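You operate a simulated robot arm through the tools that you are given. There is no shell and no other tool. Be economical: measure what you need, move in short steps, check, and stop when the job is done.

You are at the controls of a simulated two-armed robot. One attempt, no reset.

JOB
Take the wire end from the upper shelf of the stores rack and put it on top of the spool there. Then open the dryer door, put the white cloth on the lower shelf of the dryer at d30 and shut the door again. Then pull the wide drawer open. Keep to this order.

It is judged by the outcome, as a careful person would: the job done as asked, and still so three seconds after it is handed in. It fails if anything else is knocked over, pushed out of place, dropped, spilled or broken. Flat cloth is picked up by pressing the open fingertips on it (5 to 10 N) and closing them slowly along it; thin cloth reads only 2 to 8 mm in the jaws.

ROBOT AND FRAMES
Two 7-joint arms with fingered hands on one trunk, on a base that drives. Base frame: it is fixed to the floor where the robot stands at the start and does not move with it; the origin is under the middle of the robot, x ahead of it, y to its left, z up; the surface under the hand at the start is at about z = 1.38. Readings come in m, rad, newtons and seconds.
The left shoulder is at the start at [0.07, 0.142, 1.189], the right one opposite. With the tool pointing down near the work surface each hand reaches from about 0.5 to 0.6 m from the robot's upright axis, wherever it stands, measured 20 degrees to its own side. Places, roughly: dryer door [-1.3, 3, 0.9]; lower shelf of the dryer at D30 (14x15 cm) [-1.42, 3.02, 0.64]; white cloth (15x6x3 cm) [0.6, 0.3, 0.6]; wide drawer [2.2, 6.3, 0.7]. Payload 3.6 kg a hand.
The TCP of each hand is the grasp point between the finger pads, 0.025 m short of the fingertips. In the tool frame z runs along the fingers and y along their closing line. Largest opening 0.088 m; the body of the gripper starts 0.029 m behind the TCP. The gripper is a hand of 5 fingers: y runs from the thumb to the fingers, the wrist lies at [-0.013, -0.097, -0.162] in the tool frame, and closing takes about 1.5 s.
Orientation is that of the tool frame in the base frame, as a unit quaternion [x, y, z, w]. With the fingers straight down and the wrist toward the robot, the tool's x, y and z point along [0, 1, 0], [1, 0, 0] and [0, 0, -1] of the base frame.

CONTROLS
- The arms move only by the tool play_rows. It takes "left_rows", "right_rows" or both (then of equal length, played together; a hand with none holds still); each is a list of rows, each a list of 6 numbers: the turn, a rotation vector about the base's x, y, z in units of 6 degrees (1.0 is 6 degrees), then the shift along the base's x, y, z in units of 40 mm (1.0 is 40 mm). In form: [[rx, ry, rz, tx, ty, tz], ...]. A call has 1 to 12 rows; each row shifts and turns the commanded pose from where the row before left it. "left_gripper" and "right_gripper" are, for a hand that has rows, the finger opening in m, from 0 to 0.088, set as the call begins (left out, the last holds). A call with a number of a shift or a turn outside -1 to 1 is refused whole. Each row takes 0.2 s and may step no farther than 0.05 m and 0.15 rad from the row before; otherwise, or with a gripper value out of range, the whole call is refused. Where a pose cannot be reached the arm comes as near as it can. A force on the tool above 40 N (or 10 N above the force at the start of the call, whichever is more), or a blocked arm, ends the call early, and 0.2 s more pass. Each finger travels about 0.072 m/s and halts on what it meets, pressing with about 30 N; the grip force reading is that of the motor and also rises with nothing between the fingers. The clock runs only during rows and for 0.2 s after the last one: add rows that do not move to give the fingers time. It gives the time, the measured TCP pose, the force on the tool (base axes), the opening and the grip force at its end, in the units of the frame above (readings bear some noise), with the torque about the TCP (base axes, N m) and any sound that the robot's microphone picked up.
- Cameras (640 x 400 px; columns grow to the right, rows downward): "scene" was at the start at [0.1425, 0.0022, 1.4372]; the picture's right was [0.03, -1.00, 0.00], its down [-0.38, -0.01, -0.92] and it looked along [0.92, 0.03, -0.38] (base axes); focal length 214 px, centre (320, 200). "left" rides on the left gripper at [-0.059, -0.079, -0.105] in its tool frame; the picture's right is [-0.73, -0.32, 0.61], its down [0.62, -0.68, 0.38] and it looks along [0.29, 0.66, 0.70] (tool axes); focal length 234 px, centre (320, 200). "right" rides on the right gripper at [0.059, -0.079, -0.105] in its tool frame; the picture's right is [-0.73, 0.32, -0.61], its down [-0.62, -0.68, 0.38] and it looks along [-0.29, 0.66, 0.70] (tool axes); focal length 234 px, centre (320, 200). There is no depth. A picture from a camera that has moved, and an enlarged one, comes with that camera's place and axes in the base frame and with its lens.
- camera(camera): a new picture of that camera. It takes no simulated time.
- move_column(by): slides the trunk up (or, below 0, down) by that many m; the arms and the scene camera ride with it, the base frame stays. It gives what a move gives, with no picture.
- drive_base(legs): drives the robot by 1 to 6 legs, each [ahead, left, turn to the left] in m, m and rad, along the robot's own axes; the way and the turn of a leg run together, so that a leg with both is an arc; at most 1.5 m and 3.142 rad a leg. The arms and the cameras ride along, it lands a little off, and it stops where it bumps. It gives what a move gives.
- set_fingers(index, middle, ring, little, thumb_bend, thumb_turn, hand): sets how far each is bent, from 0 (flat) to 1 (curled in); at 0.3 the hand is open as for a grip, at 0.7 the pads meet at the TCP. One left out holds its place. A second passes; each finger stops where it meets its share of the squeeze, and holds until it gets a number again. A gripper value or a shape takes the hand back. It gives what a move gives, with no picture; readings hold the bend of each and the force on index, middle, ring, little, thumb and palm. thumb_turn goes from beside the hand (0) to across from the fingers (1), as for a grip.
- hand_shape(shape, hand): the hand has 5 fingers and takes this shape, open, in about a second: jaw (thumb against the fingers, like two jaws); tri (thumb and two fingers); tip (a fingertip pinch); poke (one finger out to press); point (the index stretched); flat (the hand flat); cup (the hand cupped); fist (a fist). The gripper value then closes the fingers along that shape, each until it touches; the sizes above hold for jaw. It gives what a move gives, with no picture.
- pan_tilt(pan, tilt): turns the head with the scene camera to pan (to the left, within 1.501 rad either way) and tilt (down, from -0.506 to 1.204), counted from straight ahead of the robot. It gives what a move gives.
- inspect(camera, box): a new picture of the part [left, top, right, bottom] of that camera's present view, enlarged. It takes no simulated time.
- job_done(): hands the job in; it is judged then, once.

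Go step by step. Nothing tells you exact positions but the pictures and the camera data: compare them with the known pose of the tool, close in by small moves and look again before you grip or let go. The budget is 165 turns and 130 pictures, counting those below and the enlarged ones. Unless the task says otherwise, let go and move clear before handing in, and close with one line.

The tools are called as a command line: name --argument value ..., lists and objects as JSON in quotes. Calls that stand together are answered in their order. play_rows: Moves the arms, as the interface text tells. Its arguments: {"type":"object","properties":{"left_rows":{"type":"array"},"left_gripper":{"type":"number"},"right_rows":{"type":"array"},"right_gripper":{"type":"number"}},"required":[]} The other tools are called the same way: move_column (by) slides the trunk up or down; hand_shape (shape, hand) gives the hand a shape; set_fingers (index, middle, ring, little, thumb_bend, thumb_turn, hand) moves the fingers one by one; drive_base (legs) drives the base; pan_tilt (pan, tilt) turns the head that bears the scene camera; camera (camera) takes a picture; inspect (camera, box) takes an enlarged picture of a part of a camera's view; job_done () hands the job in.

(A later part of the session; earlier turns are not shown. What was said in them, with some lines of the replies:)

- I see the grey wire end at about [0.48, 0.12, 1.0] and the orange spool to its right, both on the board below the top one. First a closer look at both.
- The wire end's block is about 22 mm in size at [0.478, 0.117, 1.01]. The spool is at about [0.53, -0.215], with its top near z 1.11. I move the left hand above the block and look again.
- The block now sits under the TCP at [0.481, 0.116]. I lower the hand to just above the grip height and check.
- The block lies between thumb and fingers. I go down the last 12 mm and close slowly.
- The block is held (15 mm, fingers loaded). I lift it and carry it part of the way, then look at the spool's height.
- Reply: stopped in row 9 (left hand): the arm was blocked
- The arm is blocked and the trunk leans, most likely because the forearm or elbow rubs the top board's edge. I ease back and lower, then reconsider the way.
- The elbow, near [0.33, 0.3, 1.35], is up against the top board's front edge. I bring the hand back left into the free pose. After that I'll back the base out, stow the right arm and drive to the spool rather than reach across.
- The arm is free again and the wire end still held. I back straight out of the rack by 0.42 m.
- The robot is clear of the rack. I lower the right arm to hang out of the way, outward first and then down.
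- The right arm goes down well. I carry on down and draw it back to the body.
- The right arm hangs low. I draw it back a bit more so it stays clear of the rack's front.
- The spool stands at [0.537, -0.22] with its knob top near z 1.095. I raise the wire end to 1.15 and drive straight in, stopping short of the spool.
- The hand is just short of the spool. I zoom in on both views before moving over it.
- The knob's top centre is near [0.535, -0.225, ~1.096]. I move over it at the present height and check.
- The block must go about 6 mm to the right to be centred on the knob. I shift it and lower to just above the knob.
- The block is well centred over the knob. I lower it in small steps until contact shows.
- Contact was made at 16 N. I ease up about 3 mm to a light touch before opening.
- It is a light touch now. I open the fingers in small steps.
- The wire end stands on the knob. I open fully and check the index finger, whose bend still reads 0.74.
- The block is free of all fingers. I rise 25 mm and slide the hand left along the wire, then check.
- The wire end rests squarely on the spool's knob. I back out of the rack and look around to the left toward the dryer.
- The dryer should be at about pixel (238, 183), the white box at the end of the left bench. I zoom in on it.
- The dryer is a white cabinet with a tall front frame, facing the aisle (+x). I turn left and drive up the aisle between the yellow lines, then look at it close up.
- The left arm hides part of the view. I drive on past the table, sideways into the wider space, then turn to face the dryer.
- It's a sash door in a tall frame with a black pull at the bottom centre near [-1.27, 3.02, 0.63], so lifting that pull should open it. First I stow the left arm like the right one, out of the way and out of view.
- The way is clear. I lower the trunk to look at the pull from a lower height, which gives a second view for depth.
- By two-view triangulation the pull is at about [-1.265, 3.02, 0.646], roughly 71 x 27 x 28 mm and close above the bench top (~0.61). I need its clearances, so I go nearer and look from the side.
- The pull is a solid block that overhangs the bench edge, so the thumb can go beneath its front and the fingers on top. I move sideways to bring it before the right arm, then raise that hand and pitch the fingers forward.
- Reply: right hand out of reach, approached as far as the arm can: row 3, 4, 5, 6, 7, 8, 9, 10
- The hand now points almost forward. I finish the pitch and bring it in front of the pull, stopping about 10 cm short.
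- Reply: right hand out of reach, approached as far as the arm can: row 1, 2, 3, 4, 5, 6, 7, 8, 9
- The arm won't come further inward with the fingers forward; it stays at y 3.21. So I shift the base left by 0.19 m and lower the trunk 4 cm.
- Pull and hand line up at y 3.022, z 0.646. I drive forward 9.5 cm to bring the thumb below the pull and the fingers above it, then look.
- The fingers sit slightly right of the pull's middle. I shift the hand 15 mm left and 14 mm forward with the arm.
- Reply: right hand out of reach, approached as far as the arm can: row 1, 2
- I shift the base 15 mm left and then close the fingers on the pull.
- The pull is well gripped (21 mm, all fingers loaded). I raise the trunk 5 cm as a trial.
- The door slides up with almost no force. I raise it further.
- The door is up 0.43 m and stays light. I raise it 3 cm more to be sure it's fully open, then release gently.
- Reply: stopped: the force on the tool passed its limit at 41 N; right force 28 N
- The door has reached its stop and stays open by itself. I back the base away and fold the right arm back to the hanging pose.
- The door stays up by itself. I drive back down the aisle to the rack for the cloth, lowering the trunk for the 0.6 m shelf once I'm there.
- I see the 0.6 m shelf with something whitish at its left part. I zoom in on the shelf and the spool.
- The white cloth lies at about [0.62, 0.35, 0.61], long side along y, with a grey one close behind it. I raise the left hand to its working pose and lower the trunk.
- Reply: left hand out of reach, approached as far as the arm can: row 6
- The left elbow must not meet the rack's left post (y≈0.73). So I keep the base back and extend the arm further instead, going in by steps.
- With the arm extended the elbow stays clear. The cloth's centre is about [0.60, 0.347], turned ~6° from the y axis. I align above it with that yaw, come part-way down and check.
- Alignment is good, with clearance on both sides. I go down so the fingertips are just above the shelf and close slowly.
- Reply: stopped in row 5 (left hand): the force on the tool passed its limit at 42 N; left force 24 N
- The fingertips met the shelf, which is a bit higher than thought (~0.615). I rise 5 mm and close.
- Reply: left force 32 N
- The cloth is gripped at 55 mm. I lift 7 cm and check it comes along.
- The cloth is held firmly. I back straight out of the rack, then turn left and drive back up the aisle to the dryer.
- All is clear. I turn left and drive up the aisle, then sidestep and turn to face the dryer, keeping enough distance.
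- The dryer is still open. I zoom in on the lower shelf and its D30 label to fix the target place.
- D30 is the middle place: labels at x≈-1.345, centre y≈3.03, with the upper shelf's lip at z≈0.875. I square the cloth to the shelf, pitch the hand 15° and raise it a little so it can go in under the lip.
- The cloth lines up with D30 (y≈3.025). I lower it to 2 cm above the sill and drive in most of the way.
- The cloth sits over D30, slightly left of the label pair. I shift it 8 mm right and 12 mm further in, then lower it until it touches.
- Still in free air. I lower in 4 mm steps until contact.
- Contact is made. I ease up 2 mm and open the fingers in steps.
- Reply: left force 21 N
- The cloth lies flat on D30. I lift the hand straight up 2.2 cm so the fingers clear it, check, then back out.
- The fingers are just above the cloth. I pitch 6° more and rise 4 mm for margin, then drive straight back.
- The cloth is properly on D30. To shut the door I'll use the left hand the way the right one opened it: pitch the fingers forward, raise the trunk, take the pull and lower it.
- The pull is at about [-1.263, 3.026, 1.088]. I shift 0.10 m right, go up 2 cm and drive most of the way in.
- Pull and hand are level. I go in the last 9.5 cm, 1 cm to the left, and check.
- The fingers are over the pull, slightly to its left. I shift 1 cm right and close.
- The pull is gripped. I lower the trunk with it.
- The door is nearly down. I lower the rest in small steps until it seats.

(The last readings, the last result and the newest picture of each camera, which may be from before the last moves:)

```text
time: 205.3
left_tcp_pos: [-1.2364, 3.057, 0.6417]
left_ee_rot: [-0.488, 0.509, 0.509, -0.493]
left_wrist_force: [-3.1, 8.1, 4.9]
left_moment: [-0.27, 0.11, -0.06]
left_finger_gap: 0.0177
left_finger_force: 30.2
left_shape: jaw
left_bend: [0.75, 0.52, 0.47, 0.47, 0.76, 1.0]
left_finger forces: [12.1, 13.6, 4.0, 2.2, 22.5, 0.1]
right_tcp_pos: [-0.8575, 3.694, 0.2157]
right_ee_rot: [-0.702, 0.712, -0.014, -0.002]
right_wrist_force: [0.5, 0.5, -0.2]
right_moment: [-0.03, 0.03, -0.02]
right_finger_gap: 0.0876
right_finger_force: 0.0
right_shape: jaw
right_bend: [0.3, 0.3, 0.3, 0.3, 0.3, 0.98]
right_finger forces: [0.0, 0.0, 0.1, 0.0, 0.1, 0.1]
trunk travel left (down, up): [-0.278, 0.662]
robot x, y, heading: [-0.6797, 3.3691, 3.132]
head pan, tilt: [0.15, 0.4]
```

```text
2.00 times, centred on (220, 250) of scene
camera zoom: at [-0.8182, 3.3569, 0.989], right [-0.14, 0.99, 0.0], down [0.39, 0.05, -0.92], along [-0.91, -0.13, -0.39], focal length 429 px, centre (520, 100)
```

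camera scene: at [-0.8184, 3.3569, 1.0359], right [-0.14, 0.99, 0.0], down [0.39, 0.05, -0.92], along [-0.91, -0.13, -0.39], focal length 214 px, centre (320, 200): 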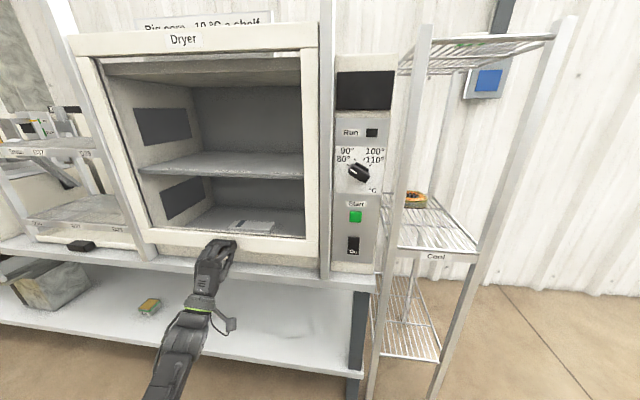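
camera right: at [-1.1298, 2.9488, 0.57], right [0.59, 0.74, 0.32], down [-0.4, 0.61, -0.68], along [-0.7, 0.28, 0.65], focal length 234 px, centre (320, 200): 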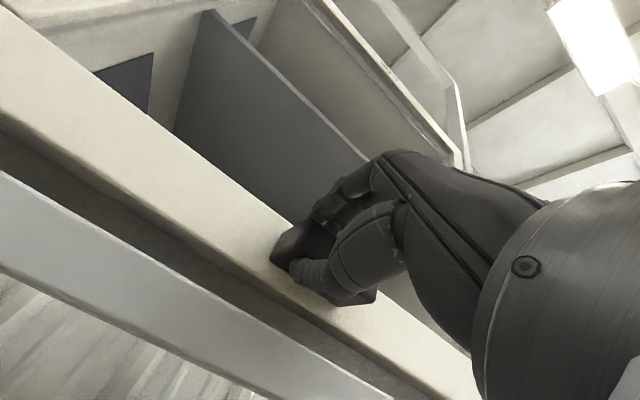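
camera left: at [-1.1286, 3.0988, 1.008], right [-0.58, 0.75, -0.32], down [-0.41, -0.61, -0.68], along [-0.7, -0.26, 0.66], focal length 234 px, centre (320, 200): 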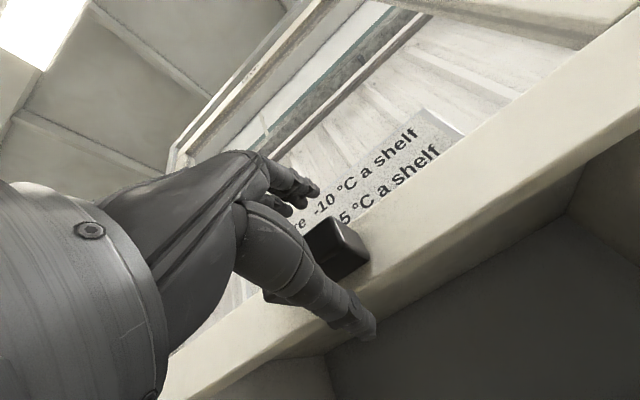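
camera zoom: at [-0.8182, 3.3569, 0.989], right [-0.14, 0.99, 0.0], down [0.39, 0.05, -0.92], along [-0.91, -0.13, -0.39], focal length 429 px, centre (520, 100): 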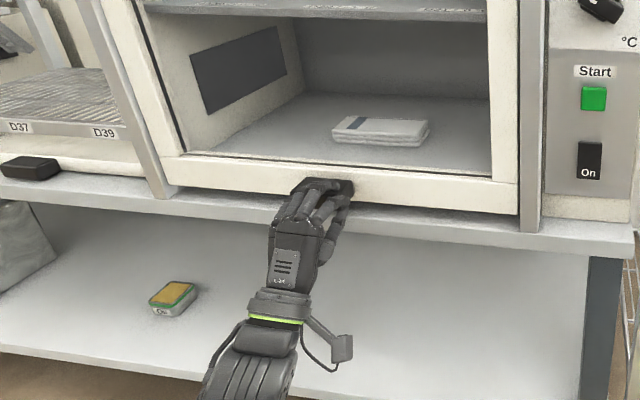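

It seems about seated. One more small push tells whether it's on its stop.

move_column --by -0.008

```text
time: 205.9
left_tcp_pos: [-1.2342, 3.0566, 0.635]
left_ee_rot: [-0.489, 0.509, 0.509, -0.493]
left_wrist_force: [-7.5, 6.1, 16.3]
left_moment: [-0.36, 0.43, -0.04]
left_finger_gap: 0.0181
left_finger_force: 30.0
left_shape: jaw
left_bend: [0.75, 0.48, 0.41, 0.42, 0.78, 1.0]
left_finger forces: [9.7, 17.9, 4.4, 2.4, 15.5, 0.0]
right_tcp_pos: [-0.8565, 3.6952, 0.2077]
right_ee_rot: [-0.702, 0.712, -0.014, -0.003]
right_wrist_force: [0.5, 0.3, 0.0]
right_moment: [0.05, -0.03, 0.0]
right_finger_gap: 0.0878
right_finger_force: 0.0
right_shape: jaw
right_bend: [0.3, 0.3, 0.3, 0.3, 0.3, 0.98]
right_finger forces: [0.0, 0.1, 0.0, 0.0, 0.0, 0.0]
trunk travel left (down, up): [-0.27, 0.67]
robot x, y, heading: [-0.6768, 3.3696, 3.129]
head pan, tilt: [0.15, 0.4]
```

The door is on its stop. I open the hand and back away.

play_rows --left_rows '[[0, 0, 0, 0, 0, 0], [0, 0, 0, 0, 0, 0], [0, 0, 0, 0, 0, 0], [0, 0, 0, 0, 0, 0], [0, 0, 0, 0, 0, 0], [0, 0, 0, 0, 0, 0], [0, 0, 0, 0, 0, 0]]' --left_gripper 0.08

drive_base --legs '[[-0.32, 0, 0]]'

inspect --camera "scene" --box '[150, 100, 390, 250]'

```text
time: 207.5
left_tcp_pos: [-1.2363, 3.0562, 0.6319]
left_ee_rot: [-0.488, 0.51, 0.51, -0.492]
left_wrist_force: [0.3, -0.6, 0.3]
left_moment: [0.01, 0.01, 0.05]
left_finger_gap: 0.0797
left_finger_force: 0.0
left_shape: jaw
left_bend: [0.31, 0.32, 0.3, 0.31, 0.32, 0.98]
left_finger forces: [0.1, 0.1, 0.0, 0.0, 0.0, 0.1]
right_tcp_pos: [-0.8571, 3.6934, 0.2084]
right_ee_rot: [-0.702, 0.712, -0.013, -0.002]
right_wrist_force: [-0.1, 0.1, 1.0]
right_moment: [0.0, 0.03, -0.03]
right_finger_gap: 0.0876
right_finger_force: 0.0
right_shape: jaw
right_bend: [0.3, 0.3, 0.3, 0.3, 0.3, 0.98]
right_finger forces: [0.0, 0.0, 0.0, 0.0, 0.0, 0.0]
trunk travel left (down, up): [-0.27, 0.67]
robot x, y, heading: [-0.6768, 3.3682, 3.132]
head pan, tilt: [0.15, 0.4]
```

```text
time: 209.6
left_tcp_pos: [-0.9196, 3.0549, 0.6313]
left_ee_rot: [-0.488, 0.511, 0.511, -0.49]
left_wrist_force: [-0.4, -0.4, 0.1]
left_moment: [0.01, 0.01, 0.02]
left_finger_gap: 0.0801
left_finger_force: 0.1
left_shape: jaw
left_bend: [0.31, 0.32, 0.3, 0.31, 0.32, 0.98]
left_finger forces: [0.1, 0.1, 0.0, 0.0, 0.0, 0.0]
right_tcp_pos: [-0.5393, 3.6915, 0.2095]
right_ee_rot: [-0.701, 0.713, -0.013, -0.002]
right_wrist_force: [0.2, -0.1, -0.2]
right_moment: [-0.04, 0.0, 0.03]
right_finger_gap: 0.0877
right_finger_force: 0.0
right_shape: jaw
right_bend: [0.3, 0.3, 0.3, 0.3, 0.3, 0.98]
right_finger forces: [0.1, 0.0, 0.0, 0.0, 0.0, 0.0]
trunk travel left (down, up): [-0.27, 0.67]
robot x, y, heading: [-0.3596, 3.3622, 3.128]
head pan, tilt: [0.15, 0.4]
```

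```text
2.67 times, centred on (270, 175) of scene
camera zoom: at [-0.5013, 3.3522, 0.9809], right [-0.13, 0.99, 0.0], down [0.39, 0.05, -0.92], along [-0.91, -0.12, -0.39], focal length 572 px, centre (453, 267)
```

zoom: 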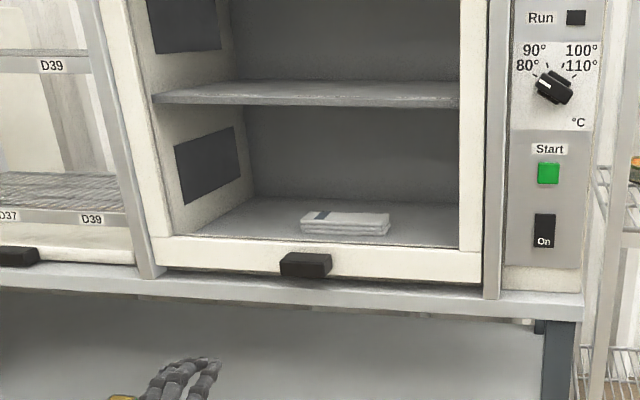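

The door is shut with the cloth inside on D30. Now the wide drawer near [2.2, 6.3, 0.7]: I raise the trunk for the view, turn toward the far end and look.

move_column --by 0.45

drive_base --legs '[[-0.3, 0, 0], [0, 0, -1.9]]'

pan_tilt --pan -0.2 --tilt 0.3

camera --camera "scene"

```text
refused: 0.45 is not a number from -0.4 to 0.4
```

```text
time: 216.2
left_tcp_pos: [-0.1713, 3.9888, 0.6319]
left_ee_rot: [0.127, 0.694, 0.698, 0.125]
left_wrist_force: [0.4, 0.1, 0.2]
left_moment: [-0.01, 0.02, -0.03]
left_finger_gap: 0.0797
left_finger_force: 0.1
left_shape: jaw
left_bend: [0.31, 0.32, 0.3, 0.31, 0.32, 0.98]
left_finger forces: [0.0, 0.1, 0.0, 0.0, 0.0, 0.1]
right_tcp_pos: [0.3137, 3.428, 0.2082]
right_ee_rot: [0.168, 0.986, -0.006, -0.012]
right_wrist_force: [-0.5, -0.6, 0.3]
right_moment: [-0.03, 0.02, -0.01]
right_finger_gap: 0.0876
right_finger_force: 0.0
right_shape: jaw
right_bend: [0.3, 0.3, 0.3, 0.3, 0.3, 0.98]
right_finger forces: [0.2, 0.0, 0.1, 0.0, 0.0, 0.0]
trunk travel left (down, up): [-0.27, 0.67]
robot x, y, heading: [-0.049, 3.3663, 1.236]
head pan, tilt: [0.15, 0.4]
```

```text
time: 217.0
left_tcp_pos: [-0.1718, 3.9894, 0.6333]
left_ee_rot: [0.127, 0.694, 0.698, 0.125]
left_wrist_force: [-1.0, -0.3, -0.1]
left_moment: [-0.02, 0.01, -0.02]
left_finger_gap: 0.0799
left_finger_force: 0.0
left_shape: jaw
left_bend: [0.31, 0.32, 0.3, 0.31, 0.32, 0.98]
left_finger forces: [0.0, 0.1, 0.0, 0.1, 0.1, 0.0]
right_tcp_pos: [0.3139, 3.428, 0.2074]
right_ee_rot: [0.167, 0.986, -0.005, -0.011]
right_wrist_force: [-0.5, -0.4, -0.7]
right_moment: [0.04, 0.03, -0.05]
right_finger_gap: 0.0873
right_finger_force: 0.0
right_shape: jaw
right_bend: [0.3, 0.3, 0.3, 0.3, 0.3, 0.98]
right_finger forces: [0.1, 0.0, 0.0, 0.1, 0.1, 0.0]
trunk travel left (down, up): [-0.27, 0.67]
robot x, y, heading: [-0.0521, 3.3581, 1.237]
head pan, tilt: [-0.201, 0.3]
```

```text
31 pictures are left
camera scene: at [0.0104, 3.4867, 0.9902], right [0.86, -0.51, 0.0], down [-0.15, -0.25, -0.96], along [0.49, 0.82, -0.3], focal length 214 px, centre (320, 200)
```

scene: 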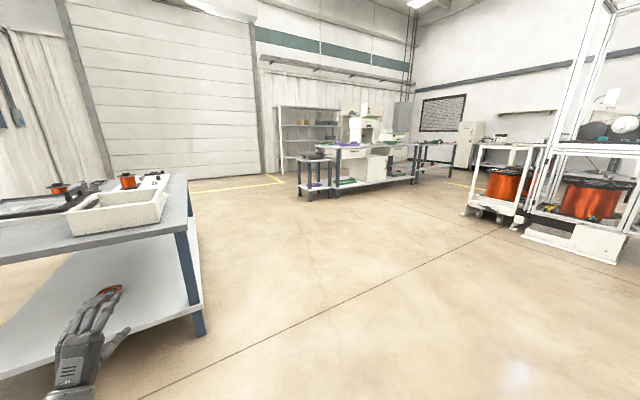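

The way to the rear bench is clear. The drawer should be near pixel (348, 154), so I zoom in there.

inspect --camera "scene" --box '[270, 110, 430, 210]'

```text
4.00 times, centred on (350, 160) of scene
camera zoom: at [0.0104, 3.4867, 0.9902], right [0.86, -0.51, 0.0], down [-0.15, -0.25, -0.96], along [0.49, 0.82, -0.3], focal length 858 px, centre (200, 360)
```

zoom: 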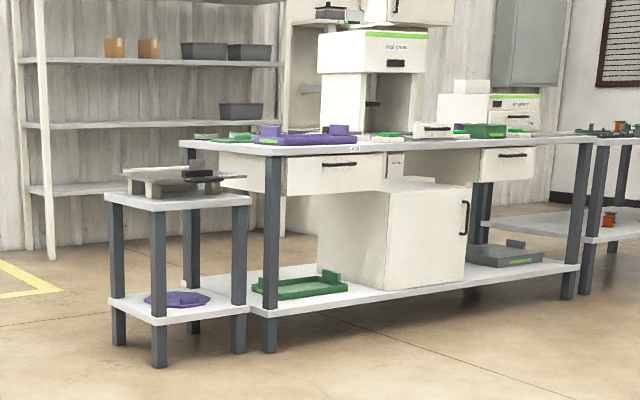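

The wide drawer is the left one in the bench: a bar handle near [2.21, 6.12, 0.72], facing -y. I raise the trunk, drive diagonally across the open floor to about [1.6, 4.9] and face the bench.

move_column --by 0.4

drive_base --legs '[[0, -0.4, 0], [0.95, -0.35, 0], [1.0, -0.35, 0], [0, 0, 0.334]]'

pan_tilt --pan -0.5 --tilt 0.4

camera --camera "scene"

```text
time: 220.9
left_tcp_pos: [-0.1714, 3.9901, 1.0321]
left_ee_rot: [0.127, 0.694, 0.697, 0.125]
left_wrist_force: [-0.4, -0.5, 0.4]
left_moment: [0.01, 0.01, 0.01]
left_finger_gap: 0.0798
left_finger_force: 0.1
left_shape: jaw
left_bend: [0.31, 0.32, 0.3, 0.31, 0.32, 0.98]
left_finger forces: [0.1, 0.0, 0.1, 0.1, 0.1, 0.0]
right_tcp_pos: [0.3138, 3.4276, 0.6087]
right_ee_rot: [0.168, 0.986, -0.006, -0.011]
right_wrist_force: [0.7, -0.2, 0.6]
right_moment: [-0.01, -0.03, -0.02]
right_finger_gap: 0.0876
right_finger_force: 0.0
right_shape: jaw
right_bend: [0.3, 0.3, 0.3, 0.3, 0.3, 0.98]
right_finger forces: [0.1, 0.0, 0.0, 0.1, 0.0, 0.0]
trunk travel left (down, up): [-0.67, 0.27]
robot x, y, heading: [-0.0552, 3.3607, 1.241]
head pan, tilt: [-0.201, 0.3]
```

```text
time: 234.3
left_tcp_pos: [1.3425, 5.3916, 1.0317]
left_ee_rot: [0.017, 0.706, 0.708, 0.016]
left_wrist_force: [-0.1, -0.5, 0.1]
left_moment: [-0.01, 0.01, -0.01]
left_finger_gap: 0.0799
left_finger_force: 0.0
left_shape: jaw
left_bend: [0.31, 0.32, 0.3, 0.31, 0.32, 0.98]
left_finger forces: [0.0, 0.0, 0.0, 0.0, 0.0, 0.0]
right_tcp_pos: [1.9767, 5.007, 0.6075]
right_ee_rot: [0.011, 1.0, -0.008, -0.011]
right_wrist_force: [-0.3, 0.4, 0.4]
right_moment: [0.01, -0.02, 0.01]
right_finger_gap: 0.0876
right_finger_force: 0.1
right_shape: jaw
right_bend: [0.3, 0.3, 0.3, 0.3, 0.3, 0.98]
right_finger forces: [0.0, 0.0, 0.0, 0.0, 0.0, 0.1]
trunk travel left (down, up): [-0.67, 0.27]
robot x, y, heading: [1.6493, 4.8266, 1.549]
head pan, tilt: [-0.201, 0.3]
```

```text
time: 235.1
left_tcp_pos: [1.3416, 5.393, 1.0328]
left_ee_rot: [0.017, 0.705, 0.708, 0.015]
left_wrist_force: [0.3, -0.5, 0.7]
left_moment: [0.02, -0.02, 0.01]
left_finger_gap: 0.0799
left_finger_force: 0.0
left_shape: jaw
left_bend: [0.31, 0.32, 0.3, 0.31, 0.32, 0.98]
left_finger forces: [0.0, 0.0, 0.1, 0.0, 0.0, 0.0]
right_tcp_pos: [1.9757, 5.0078, 0.608]
right_ee_rot: [0.011, 1.0, -0.008, -0.011]
right_wrist_force: [-0.5, 1.1, 0.6]
right_moment: [0.02, 0.01, 0.05]
right_finger_gap: 0.0875
right_finger_force: 0.1
right_shape: jaw
right_bend: [0.3, 0.3, 0.3, 0.3, 0.3, 0.98]
right_finger forces: [0.0, 0.0, 0.0, 0.0, 0.0, 0.1]
trunk travel left (down, up): [-0.67, 0.27]
robot x, y, heading: [1.6481, 4.8301, 1.549]
head pan, tilt: [-0.499, 0.4]
```

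```text
29 pictures are left
camera scene: at [1.6957, 4.9592, 1.381], right [0.87, -0.5, 0.0], down [-0.19, -0.34, -0.92], along [0.46, 0.8, -0.39], focal length 214 px, centre (320, 200)
```

scene: 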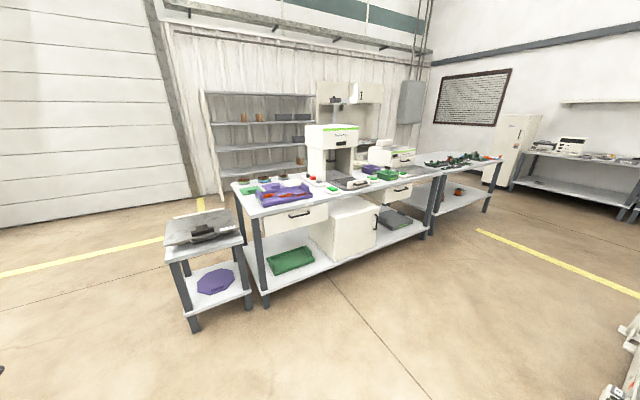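

There's ample free floor on the right, so I'll use the left hand as it is. I move so that it faces the wide drawer's handle and lower the trunk.

drive_base --legs '[[0.4, -0.86, 0.022]]'

move_column --by -0.29

pan_tilt --pan 0.25 --tilt 0.4

camera --camera "scene"

inspect --camera "scene" --box '[230, 140, 390, 240]'

```text
time: 240.1
left_tcp_pos: [2.1998, 5.7756, 1.0318]
left_ee_rot: [0.015, 0.705, 0.709, 0.011]
left_wrist_force: [-0.4, 0.4, -0.3]
left_moment: [0.0, 0.01, 0.0]
left_finger_gap: 0.08
left_finger_force: 0.1
left_shape: jaw
left_bend: [0.31, 0.32, 0.3, 0.31, 0.32, 0.98]
left_finger forces: [0.1, 0.0, 0.0, 0.0, 0.0, 0.0]
right_tcp_pos: [2.8372, 5.396, 0.6097]
right_ee_rot: [0.008, 1.0, -0.008, -0.011]
right_wrist_force: [0.3, 0.5, -0.7]
right_moment: [0.0, -0.01, 0.0]
right_finger_gap: 0.0877
right_finger_force: 0.1
right_shape: jaw
right_bend: [0.3, 0.3, 0.3, 0.3, 0.3, 0.98]
right_finger forces: [0.0, 0.0, 0.0, 0.1, 0.1, 0.0]
trunk travel left (down, up): [-0.67, 0.27]
robot x, y, heading: [2.5039, 5.2162, 1.559]
head pan, tilt: [-0.499, 0.4]
```

```text
time: 243.0
left_tcp_pos: [2.1989, 5.774, 0.7416]
left_ee_rot: [0.015, 0.705, 0.709, 0.012]
left_wrist_force: [0.1, -0.1, 0.0]
left_moment: [-0.01, -0.06, 0.0]
left_finger_gap: 0.0799
left_finger_force: 0.2
left_shape: jaw
left_bend: [0.31, 0.32, 0.3, 0.31, 0.32, 0.98]
left_finger forces: [0.0, 0.0, 0.1, 0.1, 0.0, 0.0]
right_tcp_pos: [2.8356, 5.3946, 0.319]
right_ee_rot: [0.008, 1.0, -0.008, -0.01]
right_wrist_force: [-0.1, -0.4, -0.2]
right_moment: [0.03, -0.02, 0.01]
right_finger_gap: 0.0878
right_finger_force: 0.0
right_shape: jaw
right_bend: [0.3, 0.3, 0.3, 0.3, 0.3, 0.98]
right_finger forces: [0.0, 0.0, 0.0, 0.1, 0.1, 0.0]
trunk travel left (down, up): [-0.38, 0.56]
robot x, y, heading: [2.51, 5.2157, 1.562]
head pan, tilt: [-0.499, 0.4]
```

```text
time: 244.1
left_tcp_pos: [2.1985, 5.7736, 0.7419]
left_ee_rot: [0.015, 0.705, 0.709, 0.012]
left_wrist_force: [-0.7, 0.6, -0.2]
left_moment: [0.01, 0.0, 0.02]
left_finger_gap: 0.0799
left_finger_force: 0.0
left_shape: jaw
left_bend: [0.31, 0.32, 0.3, 0.31, 0.32, 0.98]
left_finger forces: [0.0, 0.0, 0.0, 0.0, 0.0, 0.0]
right_tcp_pos: [2.8366, 5.3951, 0.3192]
right_ee_rot: [0.007, 1.0, -0.008, -0.01]
right_wrist_force: [0.6, 0.6, -0.4]
right_moment: [0.02, 0.03, -0.01]
right_finger_gap: 0.0879
right_finger_force: 0.0
right_shape: jaw
right_bend: [0.3, 0.3, 0.3, 0.3, 0.3, 0.98]
right_finger forces: [0.0, 0.0, 0.0, 0.0, 0.0, 0.1]
trunk travel left (down, up): [-0.38, 0.56]
robot x, y, heading: [2.5073, 5.2129, 1.558]
head pan, tilt: [0.25, 0.4]
```

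```text
28 pictures are left
camera scene: at [2.4885, 5.3547, 1.0909], right [0.97, 0.23, 0.0], down [0.09, -0.38, -0.92], along [-0.22, 0.9, -0.39], focal length 214 px, centre (320, 200)
```

scene: 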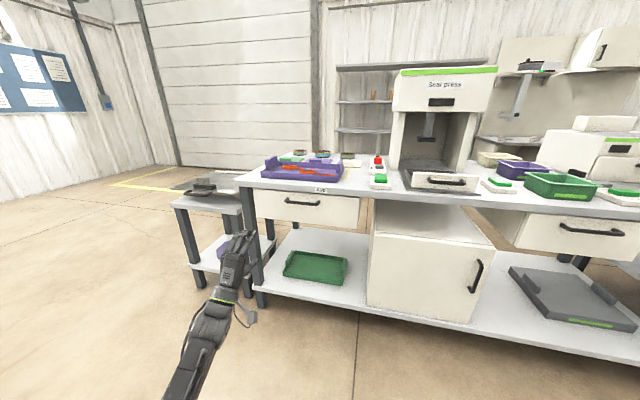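

```text
4.00 times, centred on (310, 190) of scene
camera zoom: at [2.4885, 5.3547, 1.0909], right [0.97, 0.23, 0.0], down [0.09, -0.38, -0.92], along [-0.22, 0.9, -0.39], focal length 858 px, centre (360, 240)
```

zoom: 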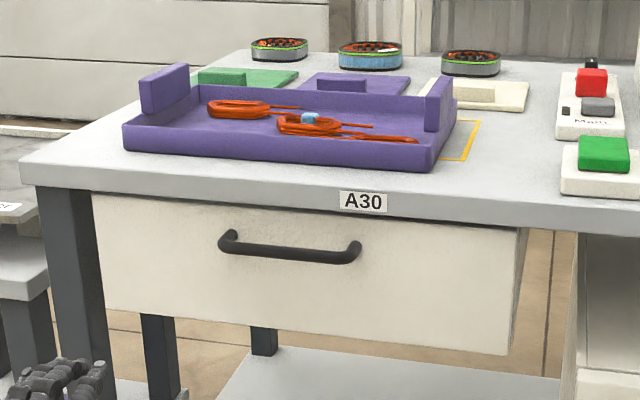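

The handle bar's centre is near [2.216, 6.165, 0.722], about 16 cm long, close below the bench top. I narrow the hand opening, lower 2 cm and approach to about 10 cm.

play_rows --left_rows '[[0, 0, 0, 0, 0, 0], [0, 0, 0, 0, 0, 0], [0, 0, 0, 0, 0, 0], [0, 0, 0, 0, 0, 0]]' --left_gripper 0.05

move_column --by -0.02

drive_base --legs '[[0.27, -0.02, 0.012]]'

camera --camera "left"

inspect --camera "scene" --box '[150, 140, 310, 260]'

```text
time: 245.1
left_tcp_pos: [2.199, 5.7752, 0.7429]
left_ee_rot: [0.014, 0.705, 0.708, 0.012]
left_wrist_force: [-0.4, 0.4, -0.8]
left_moment: [-0.01, 0.0, -0.03]
left_finger_gap: 0.0502
left_finger_force: 0.0
left_shape: jaw
left_bend: [0.74, 0.42, 0.38, 0.44, 0.66, 1.0]
left_finger forces: [0.0, 0.0, 0.1, 0.1, 0.1, 0.0]
right_tcp_pos: [2.8375, 5.3959, 0.3193]
right_ee_rot: [0.008, 1.0, -0.007, -0.01]
right_wrist_force: [-0.2, 0.3, -0.5]
right_moment: [0.0, 0.0, 0.0]
right_finger_gap: 0.0878
right_finger_force: 0.0
right_shape: jaw
right_bend: [0.3, 0.3, 0.3, 0.3, 0.3, 0.98]
right_finger forces: [0.1, 0.1, 0.1, 0.0, 0.1, 0.0]
trunk travel left (down, up): [-0.38, 0.56]
robot x, y, heading: [2.5134, 5.2165, 1.56]
head pan, tilt: [0.25, 0.4]
```

```text
time: 245.8
left_tcp_pos: [2.1986, 5.7754, 0.722]
left_ee_rot: [0.015, 0.706, 0.708, 0.012]
left_wrist_force: [0.2, 0.4, -0.5]
left_moment: [-0.02, 0.0, 0.0]
left_finger_gap: 0.0503
left_finger_force: 0.0
left_shape: jaw
left_bend: [0.74, 0.42, 0.38, 0.44, 0.66, 1.0]
left_finger forces: [0.1, 0.1, 0.0, 0.1, 0.0, 0.0]
right_tcp_pos: [2.836, 5.3962, 0.2982]
right_ee_rot: [0.008, 1.0, -0.008, -0.01]
right_wrist_force: [-0.3, 0.3, -0.5]
right_moment: [0.0, 0.01, 0.0]
right_finger_gap: 0.0877
right_finger_force: 0.1
right_shape: jaw
right_bend: [0.3, 0.3, 0.3, 0.3, 0.3, 0.98]
right_finger forces: [0.1, 0.0, 0.0, 0.1, 0.1, 0.0]
trunk travel left (down, up): [-0.36, 0.58]
robot x, y, heading: [2.5072, 5.2172, 1.557]
head pan, tilt: [0.25, 0.4]
```

```text
time: 247.7
left_tcp_pos: [2.2118, 6.0394, 0.7227]
left_ee_rot: [0.01, 0.706, 0.708, 0.008]
left_wrist_force: [1.0, 0.6, -0.1]
left_moment: [0.02, -0.01, 0.0]
left_finger_gap: 0.0502
left_finger_force: 0.1
left_shape: jaw
left_bend: [0.74, 0.42, 0.38, 0.44, 0.66, 1.0]
left_finger forces: [0.0, 0.1, 0.0, 0.0, 0.1, 0.1]
right_tcp_pos: [2.8546, 5.6695, 0.2989]
right_ee_rot: [0.0, 1.0, -0.008, -0.01]
right_wrist_force: [-0.7, -1.0, 0.5]
right_moment: [0.02, -0.02, -0.04]
right_finger_gap: 0.0875
right_finger_force: 0.1
right_shape: jaw
right_bend: [0.3, 0.3, 0.3, 0.3, 0.3, 0.98]
right_finger forces: [0.0, 0.0, 0.0, 0.1, 0.0, 0.1]
trunk travel left (down, up): [-0.36, 0.58]
robot x, y, heading: [2.5285, 5.4855, 1.569]
head pan, tilt: [0.25, 0.4]
```

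```text
26 pictures are left
camera left: at [2.2687, 5.9331, 0.6431], right [0.74, 0.59, -0.32], down [-0.62, 0.4, -0.68], along [-0.27, 0.7, 0.66], focal length 234 px, centre (320, 200)
```

left: 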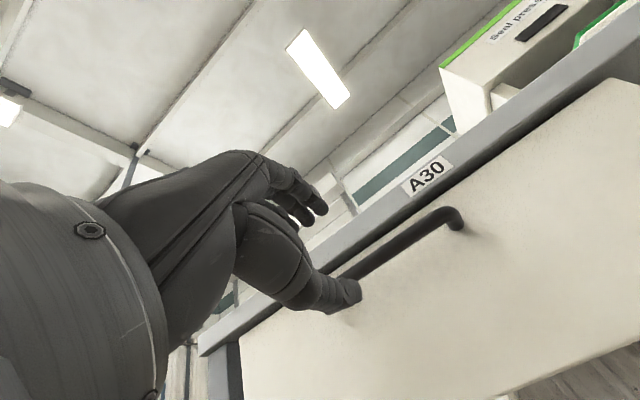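

```text
3.33 times, centred on (230, 200) of scene
camera zoom: at [2.5075, 5.6238, 1.0709], right [0.97, 0.25, 0.0], down [0.1, -0.38, -0.92], along [-0.23, 0.89, -0.39], focal length 715 px, centre (620, 200)
```

zoom: 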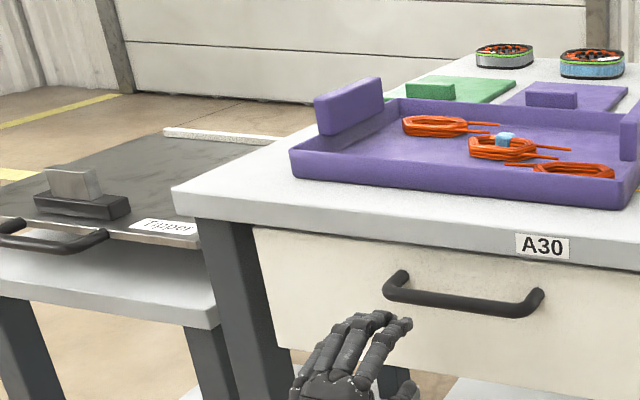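

The bar comes out near y 6.14, z 0.729. I raise the hand 6 mm and advance 7.5 cm, then check from both views.

move_column --by 0.007

drive_base --legs '[[0.07, 0, 0]]'

camera --camera "left"

inspect --camera "scene" --box '[150, 160, 310, 280]'

```text
time: 248.2
left_tcp_pos: [2.212, 6.0392, 0.7291]
left_ee_rot: [0.009, 0.706, 0.708, 0.007]
left_wrist_force: [-0.1, -0.8, -0.3]
left_moment: [-0.03, -0.02, -0.02]
left_finger_gap: 0.0506
left_finger_force: 0.1
left_shape: jaw
left_bend: [0.74, 0.42, 0.38, 0.44, 0.66, 1.0]
left_finger forces: [0.0, 0.1, 0.0, 0.1, 0.1, 0.0]
right_tcp_pos: [2.856, 5.6692, 0.3058]
right_ee_rot: [0.0, 1.0, -0.007, -0.011]
right_wrist_force: [-0.2, -0.9, -0.3]
right_moment: [-0.02, 0.01, 0.02]
right_finger_gap: 0.0881
right_finger_force: 0.1
right_shape: jaw
right_bend: [0.3, 0.3, 0.3, 0.3, 0.3, 0.98]
right_finger forces: [0.0, 0.1, 0.0, 0.1, 0.0, 0.0]
trunk travel left (down, up): [-0.367, 0.573]
robot x, y, heading: [2.5329, 5.4857, 1.577]
head pan, tilt: [0.25, 0.4]
```

```text
time: 249.2
left_tcp_pos: [2.2121, 6.1112, 0.7281]
left_ee_rot: [0.009, 0.706, 0.708, 0.007]
left_wrist_force: [-0.1, -0.3, -0.1]
left_moment: [0.0, -0.04, 0.0]
left_finger_gap: 0.0507
left_finger_force: 0.1
left_shape: jaw
left_bend: [0.74, 0.42, 0.38, 0.44, 0.66, 1.0]
left_finger forces: [0.0, 0.0, 0.0, 0.0, 0.1, 0.0]
right_tcp_pos: [2.8542, 5.7397, 0.3049]
right_ee_rot: [0.001, 1.0, -0.008, -0.01]
right_wrist_force: [-0.1, -0.6, 0.1]
right_moment: [0.0, -0.01, 0.0]
right_finger_gap: 0.0876
right_finger_force: 0.0
right_shape: jaw
right_bend: [0.3, 0.3, 0.3, 0.3, 0.3, 0.98]
right_finger forces: [0.1, 0.0, 0.0, 0.1, 0.0, 0.1]
trunk travel left (down, up): [-0.367, 0.573]
robot x, y, heading: [2.5292, 5.5552, 1.571]
head pan, tilt: [0.25, 0.4]
```

```text
24 pictures are left
camera left: at [2.2691, 6.0044, 0.6499], right [0.74, 0.59, -0.32], down [-0.62, 0.4, -0.68], along [-0.27, 0.7, 0.66], focal length 234 px, centre (320, 200)
```

left: 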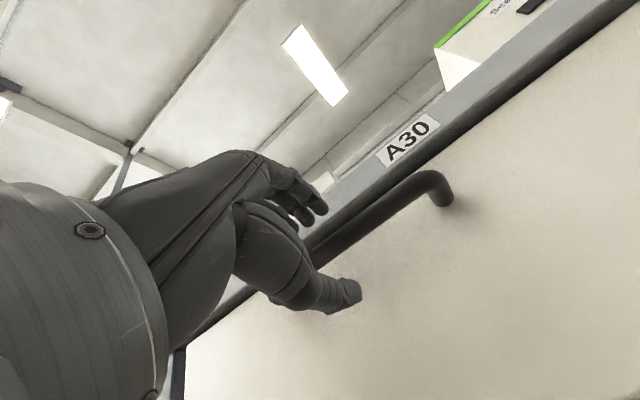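

```text
3.33 times, centred on (230, 220) of scene
camera zoom: at [2.5075, 5.6949, 1.0778], right [0.97, 0.25, 0.0], down [0.1, -0.38, -0.92], along [-0.23, 0.89, -0.39], focal length 715 px, centre (620, 133)
```

zoom: 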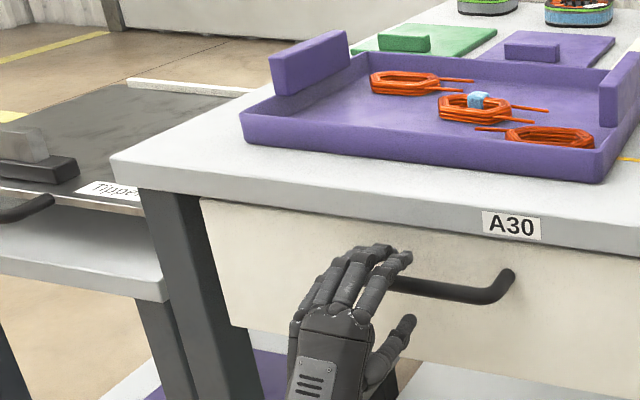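

The bar lies between thumb and fingers. I advance 2.5 cm more and close on it.

drive_base --legs '[[0.025, 0, 0]]'

play_rows --left_rows '[[0, 0, 0, 0, 0, 0], [0, 0, 0, 0, 0, 0], [0, 0, 0, 0, 0, 0], [0, 0, 0, 0, 0, 0], [0, 0, 0, 0, 0, 0], [0, 0, 0, 0, 0, 0]]' --left_gripper 0.005

camera --camera "left"

inspect --camera "scene" --box '[150, 160, 310, 280]'

```text
time: 250.1
left_tcp_pos: [2.2123, 6.1354, 0.7278]
left_ee_rot: [0.01, 0.706, 0.708, 0.007]
left_wrist_force: [0.3, 0.0, -0.4]
left_moment: [0.01, 0.02, 0.01]
left_finger_gap: 0.0502
left_finger_force: 0.1
left_shape: jaw
left_bend: [0.74, 0.42, 0.38, 0.44, 0.66, 1.0]
left_finger forces: [0.0, 0.1, 0.0, 0.0, 0.0, 0.0]
right_tcp_pos: [2.8553, 5.7657, 0.3051]
right_ee_rot: [0.001, 1.0, -0.008, -0.01]
right_wrist_force: [-0.2, 0.3, -0.2]
right_moment: [-0.02, -0.03, 0.01]
right_finger_gap: 0.0876
right_finger_force: 0.1
right_shape: jaw
right_bend: [0.3, 0.3, 0.3, 0.3, 0.3, 0.98]
right_finger forces: [0.0, 0.0, 0.0, 0.1, 0.0, 0.0]
trunk travel left (down, up): [-0.367, 0.573]
robot x, y, heading: [2.5318, 5.5756, 1.57]
head pan, tilt: [0.25, 0.4]
```

```text
time: 251.4
left_tcp_pos: [2.2128, 6.1367, 0.7288]
left_ee_rot: [0.011, 0.706, 0.709, 0.008]
left_wrist_force: [-0.3, 0.1, -0.1]
left_moment: [0.0, -0.01, 0.01]
left_finger_gap: 0.0053
left_finger_force: 0.0
left_shape: jaw
left_bend: [0.71, 0.66, 0.66, 0.65, 0.72, 1.0]
left_finger forces: [0.0, 0.0, 0.0, 0.1, 0.1, 0.0]
right_tcp_pos: [2.8546, 5.7638, 0.3053]
right_ee_rot: [0.0, 1.0, -0.008, -0.01]
right_wrist_force: [0.1, 0.0, 1.1]
right_moment: [-0.03, 0.0, 0.0]
right_finger_gap: 0.0877
right_finger_force: 0.0
right_shape: jaw
right_bend: [0.3, 0.3, 0.3, 0.3, 0.3, 0.98]
right_finger forces: [0.0, 0.1, 0.0, 0.1, 0.0, 0.0]
trunk travel left (down, up): [-0.367, 0.573]
robot x, y, heading: [2.5318, 5.5751, 1.567]
head pan, tilt: [0.25, 0.4]
```

```text
22 pictures are left
camera left: at [2.2694, 6.029, 0.6503], right [0.74, 0.59, -0.32], down [-0.62, 0.4, -0.68], along [-0.27, 0.7, 0.66], focal length 234 px, centre (320, 200)
```

left: 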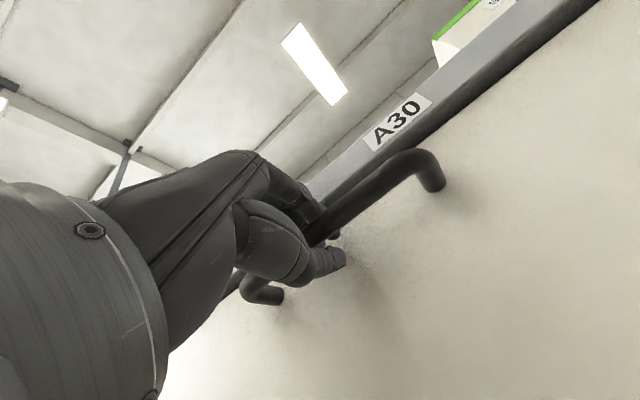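

```text
3.33 times, centred on (230, 220) of scene
camera zoom: at [2.5076, 5.7191, 1.0779], right [0.97, 0.25, 0.0], down [0.1, -0.38, -0.92], along [-0.23, 0.89, -0.39], focal length 715 px, centre (620, 133)
```

zoom: 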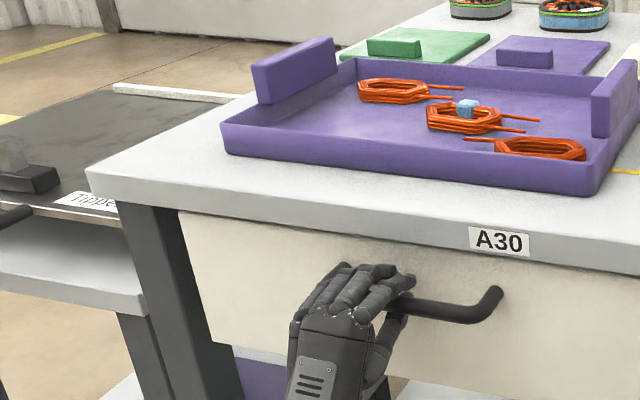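

The fingertips have met behind the bar, so it's enclosed like a hook. I pull back 5 cm as a trial.

drive_base --legs '[[-0.06, 0, 0]]'

camera --camera "scene"

```text
time: 252.4
left_tcp_pos: [2.2124, 6.0754, 0.7305]
left_ee_rot: [0.011, 0.706, 0.708, 0.009]
left_wrist_force: [0.5, 0.3, 1.5]
left_moment: [0.0, 0.05, -0.02]
left_finger_gap: 0.005
left_finger_force: 0.1
left_shape: jaw
left_bend: [0.71, 0.66, 0.66, 0.64, 0.72, 1.0]
left_finger forces: [0.0, 0.0, 0.1, 0.9, 0.1, 0.0]
right_tcp_pos: [2.8543, 5.7051, 0.3058]
right_ee_rot: [0.002, 1.0, -0.008, -0.011]
right_wrist_force: [0.1, -0.5, -0.4]
right_moment: [0.0, 0.01, -0.04]
right_finger_gap: 0.0873
right_finger_force: 0.0
right_shape: jaw
right_bend: [0.3, 0.3, 0.3, 0.3, 0.3, 0.98]
right_finger forces: [0.0, 0.0, 0.0, 0.0, 0.0, 0.0]
trunk travel left (down, up): [-0.367, 0.573]
robot x, y, heading: [2.528, 5.5218, 1.567]
head pan, tilt: [0.25, 0.4]
```

```text
20 pictures are left
camera scene: at [2.5077, 5.6593, 1.078], right [0.97, 0.25, 0.0], down [0.1, -0.38, -0.92], along [-0.23, 0.89, -0.39], focal length 214 px, centre (320, 200)
```

scene: 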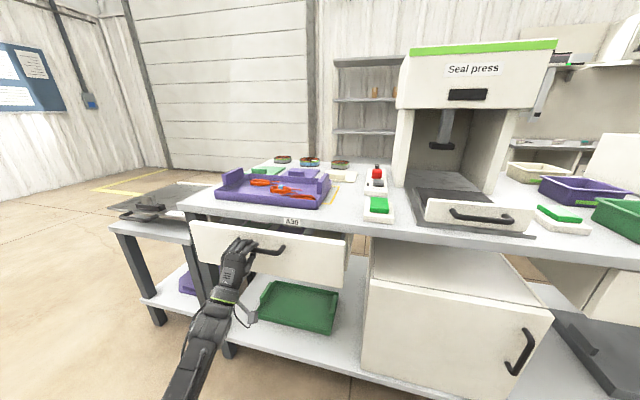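

The drawer follows smoothly. I pull it further.

drive_base --legs '[[-0.17, 0, 0]]'

camera --camera "scene"

```text
time: 253.9
left_tcp_pos: [2.2145, 5.9075, 0.729]
left_ee_rot: [0.012, 0.705, 0.709, 0.01]
left_wrist_force: [0.0, 0.7, 1.3]
left_moment: [0.02, 0.03, 0.02]
left_finger_gap: 0.0049
left_finger_force: 0.0
left_shape: jaw
left_bend: [0.71, 0.66, 0.66, 0.64, 0.72, 1.0]
left_finger forces: [0.0, 0.0, 0.0, 0.9, 0.0, 0.0]
right_tcp_pos: [2.856, 5.535, 0.305]
right_ee_rot: [0.002, 1.0, -0.008, -0.01]
right_wrist_force: [-0.2, 0.1, 0.3]
right_moment: [-0.01, 0.05, -0.06]
right_finger_gap: 0.0876
right_finger_force: 0.1
right_shape: jaw
right_bend: [0.3, 0.3, 0.3, 0.3, 0.3, 0.98]
right_finger forces: [0.1, 0.0, 0.0, 0.1, 0.1, 0.0]
trunk travel left (down, up): [-0.367, 0.573]
robot x, y, heading: [2.5306, 5.3539, 1.566]
head pan, tilt: [0.25, 0.4]
```

```text
19 pictures are left
camera scene: at [2.508, 5.4905, 1.078], right [0.97, 0.24, 0.0], down [0.1, -0.38, -0.92], along [-0.23, 0.89, -0.39], focal length 214 px, centre (320, 200)
```

scene: 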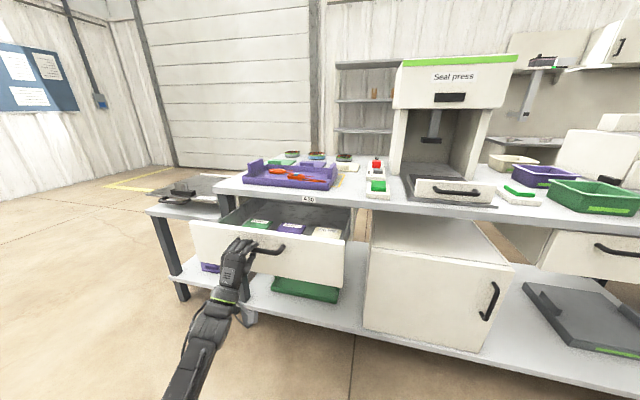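

The drawer is open about 0.22 m with its contents visible. I pull 5 cm more to be sure, watching the force.

drive_base --legs '[[-0.05, 0, 0]]'

camera --camera "scene"

```text
time: 254.8
left_tcp_pos: [2.2132, 5.8588, 0.7286]
left_ee_rot: [0.012, 0.706, 0.708, 0.01]
left_wrist_force: [0.4, 0.4, 0.8]
left_moment: [0.02, -0.01, -0.01]
left_finger_gap: 0.0048
left_finger_force: 0.0
left_shape: jaw
left_bend: [0.71, 0.66, 0.66, 0.64, 0.72, 1.0]
left_finger forces: [0.0, 0.0, 0.0, 0.6, 0.0, 0.0]
right_tcp_pos: [2.8558, 5.4847, 0.305]
right_ee_rot: [0.003, 1.0, -0.007, -0.01]
right_wrist_force: [-0.6, 0.1, -0.3]
right_moment: [0.0, -0.01, 0.03]
right_finger_gap: 0.0876
right_finger_force: 0.1
right_shape: jaw
right_bend: [0.3, 0.3, 0.3, 0.3, 0.3, 0.98]
right_finger forces: [0.1, 0.0, 0.0, 0.0, 0.1, 0.0]
trunk travel left (down, up): [-0.367, 0.573]
robot x, y, heading: [2.5291, 5.2988, 1.572]
head pan, tilt: [0.25, 0.4]
```

```text
18 pictures are left
camera scene: at [2.5078, 5.4404, 1.078], right [0.97, 0.24, 0.0], down [0.1, -0.38, -0.92], along [-0.23, 0.89, -0.39], focal length 214 px, centre (320, 200)
```

scene: 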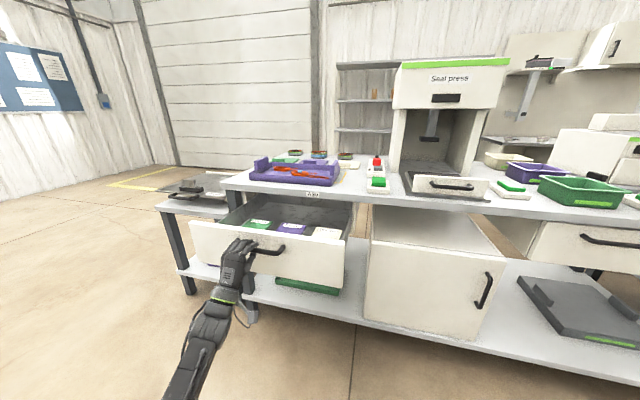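

The drawer is about 0.27 m open. I open the hand and back away.

play_rows --left_rows '[[0, 0, 0, 0, 0, 0], [0, 0, 0, 0, 0, 0], [0, 0, 0, 0, 0, 0], [0, 0, 0, 0, 0, 0], [0, 0, 0, 0, 0, 0], [0, 0, 0, 0, 0, 0], [0, 0, 0, 0, 0, 0]]' --left_gripper 0.07

camera --camera "left"

```text
time: 256.4
left_tcp_pos: [2.2141, 5.8585, 0.7299]
left_ee_rot: [0.011, 0.706, 0.709, 0.009]
left_wrist_force: [-0.3, 0.0, -0.2]
left_moment: [-0.01, -0.01, -0.01]
left_finger_gap: 0.0695
left_finger_force: 0.0
left_shape: jaw
left_bend: [0.27, 0.34, 0.32, 0.33, 0.5, 0.99]
left_finger forces: [0.0, 0.1, 0.0, 0.0, 0.1, 0.1]
right_tcp_pos: [2.8555, 5.486, 0.3063]
right_ee_rot: [0.002, 1.0, -0.008, -0.011]
right_wrist_force: [-0.6, 0.7, 0.7]
right_moment: [0.02, -0.03, 0.01]
right_finger_gap: 0.0876
right_finger_force: 0.1
right_shape: jaw
right_bend: [0.3, 0.3, 0.3, 0.3, 0.3, 0.98]
right_finger forces: [0.0, 0.0, 0.0, 0.1, 0.0, 0.0]
trunk travel left (down, up): [-0.367, 0.573]
robot x, y, heading: [2.5328, 5.2984, 1.571]
head pan, tilt: [0.25, 0.4]
```

```text
17 pictures are left
camera left: at [2.2703, 5.7515, 0.6505], right [0.74, 0.59, -0.32], down [-0.61, 0.4, -0.68], along [-0.27, 0.7, 0.66], focal length 234 px, centre (320, 200)
```

left: 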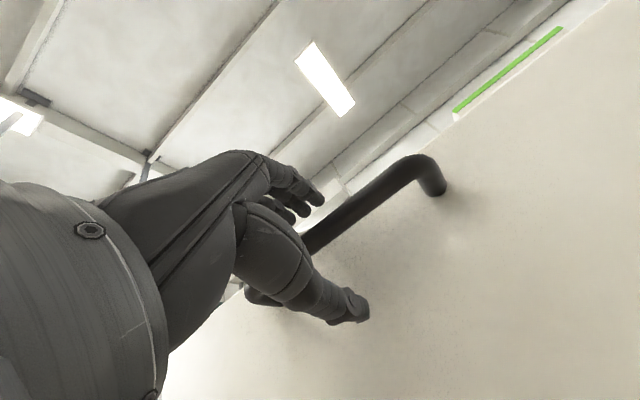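

The bar is free between the open fingers. I drive straight back and take a last look.

drive_base --legs '[[-0.3, 0, 0]]'

camera --camera "scene"

```text
time: 258.4
left_tcp_pos: [2.2141, 5.5617, 0.7301]
left_ee_rot: [0.011, 0.706, 0.709, 0.009]
left_wrist_force: [-0.1, 0.2, 0.9]
left_moment: [-0.03, 0.0, -0.03]
left_finger_gap: 0.0695
left_finger_force: 0.0
left_shape: jaw
left_bend: [0.27, 0.34, 0.32, 0.33, 0.5, 0.99]
left_finger forces: [0.0, 0.0, 0.0, 0.0, 0.1, 0.0]
right_tcp_pos: [2.8538, 5.1863, 0.3065]
right_ee_rot: [0.003, 1.0, -0.007, -0.01]
right_wrist_force: [-0.5, -0.1, 0.5]
right_moment: [0.0, -0.01, -0.02]
right_finger_gap: 0.0879
right_finger_force: 0.3
right_shape: jaw
right_bend: [0.3, 0.3, 0.3, 0.3, 0.3, 0.98]
right_finger forces: [0.1, 0.0, 0.0, 0.1, 0.0, 0.0]
trunk travel left (down, up): [-0.367, 0.573]
robot x, y, heading: [2.5287, 5.0057, 1.565]
head pan, tilt: [0.25, 0.4]
```

```text
16 pictures are left
camera scene: at [2.5071, 5.143, 1.078], right [0.97, 0.24, 0.0], down [0.1, -0.38, -0.92], along [-0.23, 0.89, -0.39], focal length 214 px, centre (320, 200)
```

scene: 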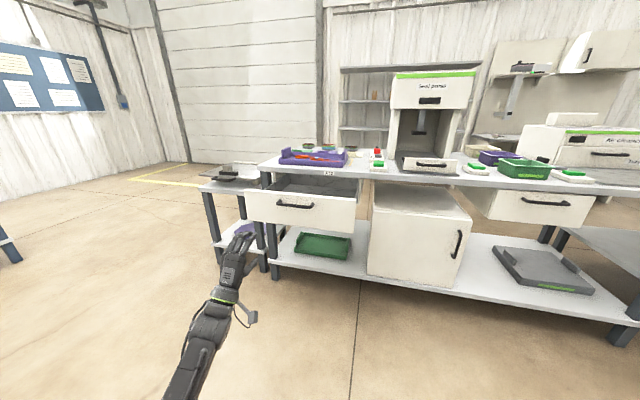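

The drawer stands open and both hands are clear. The wire end sits on the spool, and the cloth is on D30 behind the shut dryer door. I hand the job in.

job_done

```text
The job is handed in.
```

The job is handed in, done in the order asked: the wire end is on top of the spool, the white cloth is on the dryer's lower shelf at D30 with the door shut, and the wide drawer is pulled open about 27 cm.
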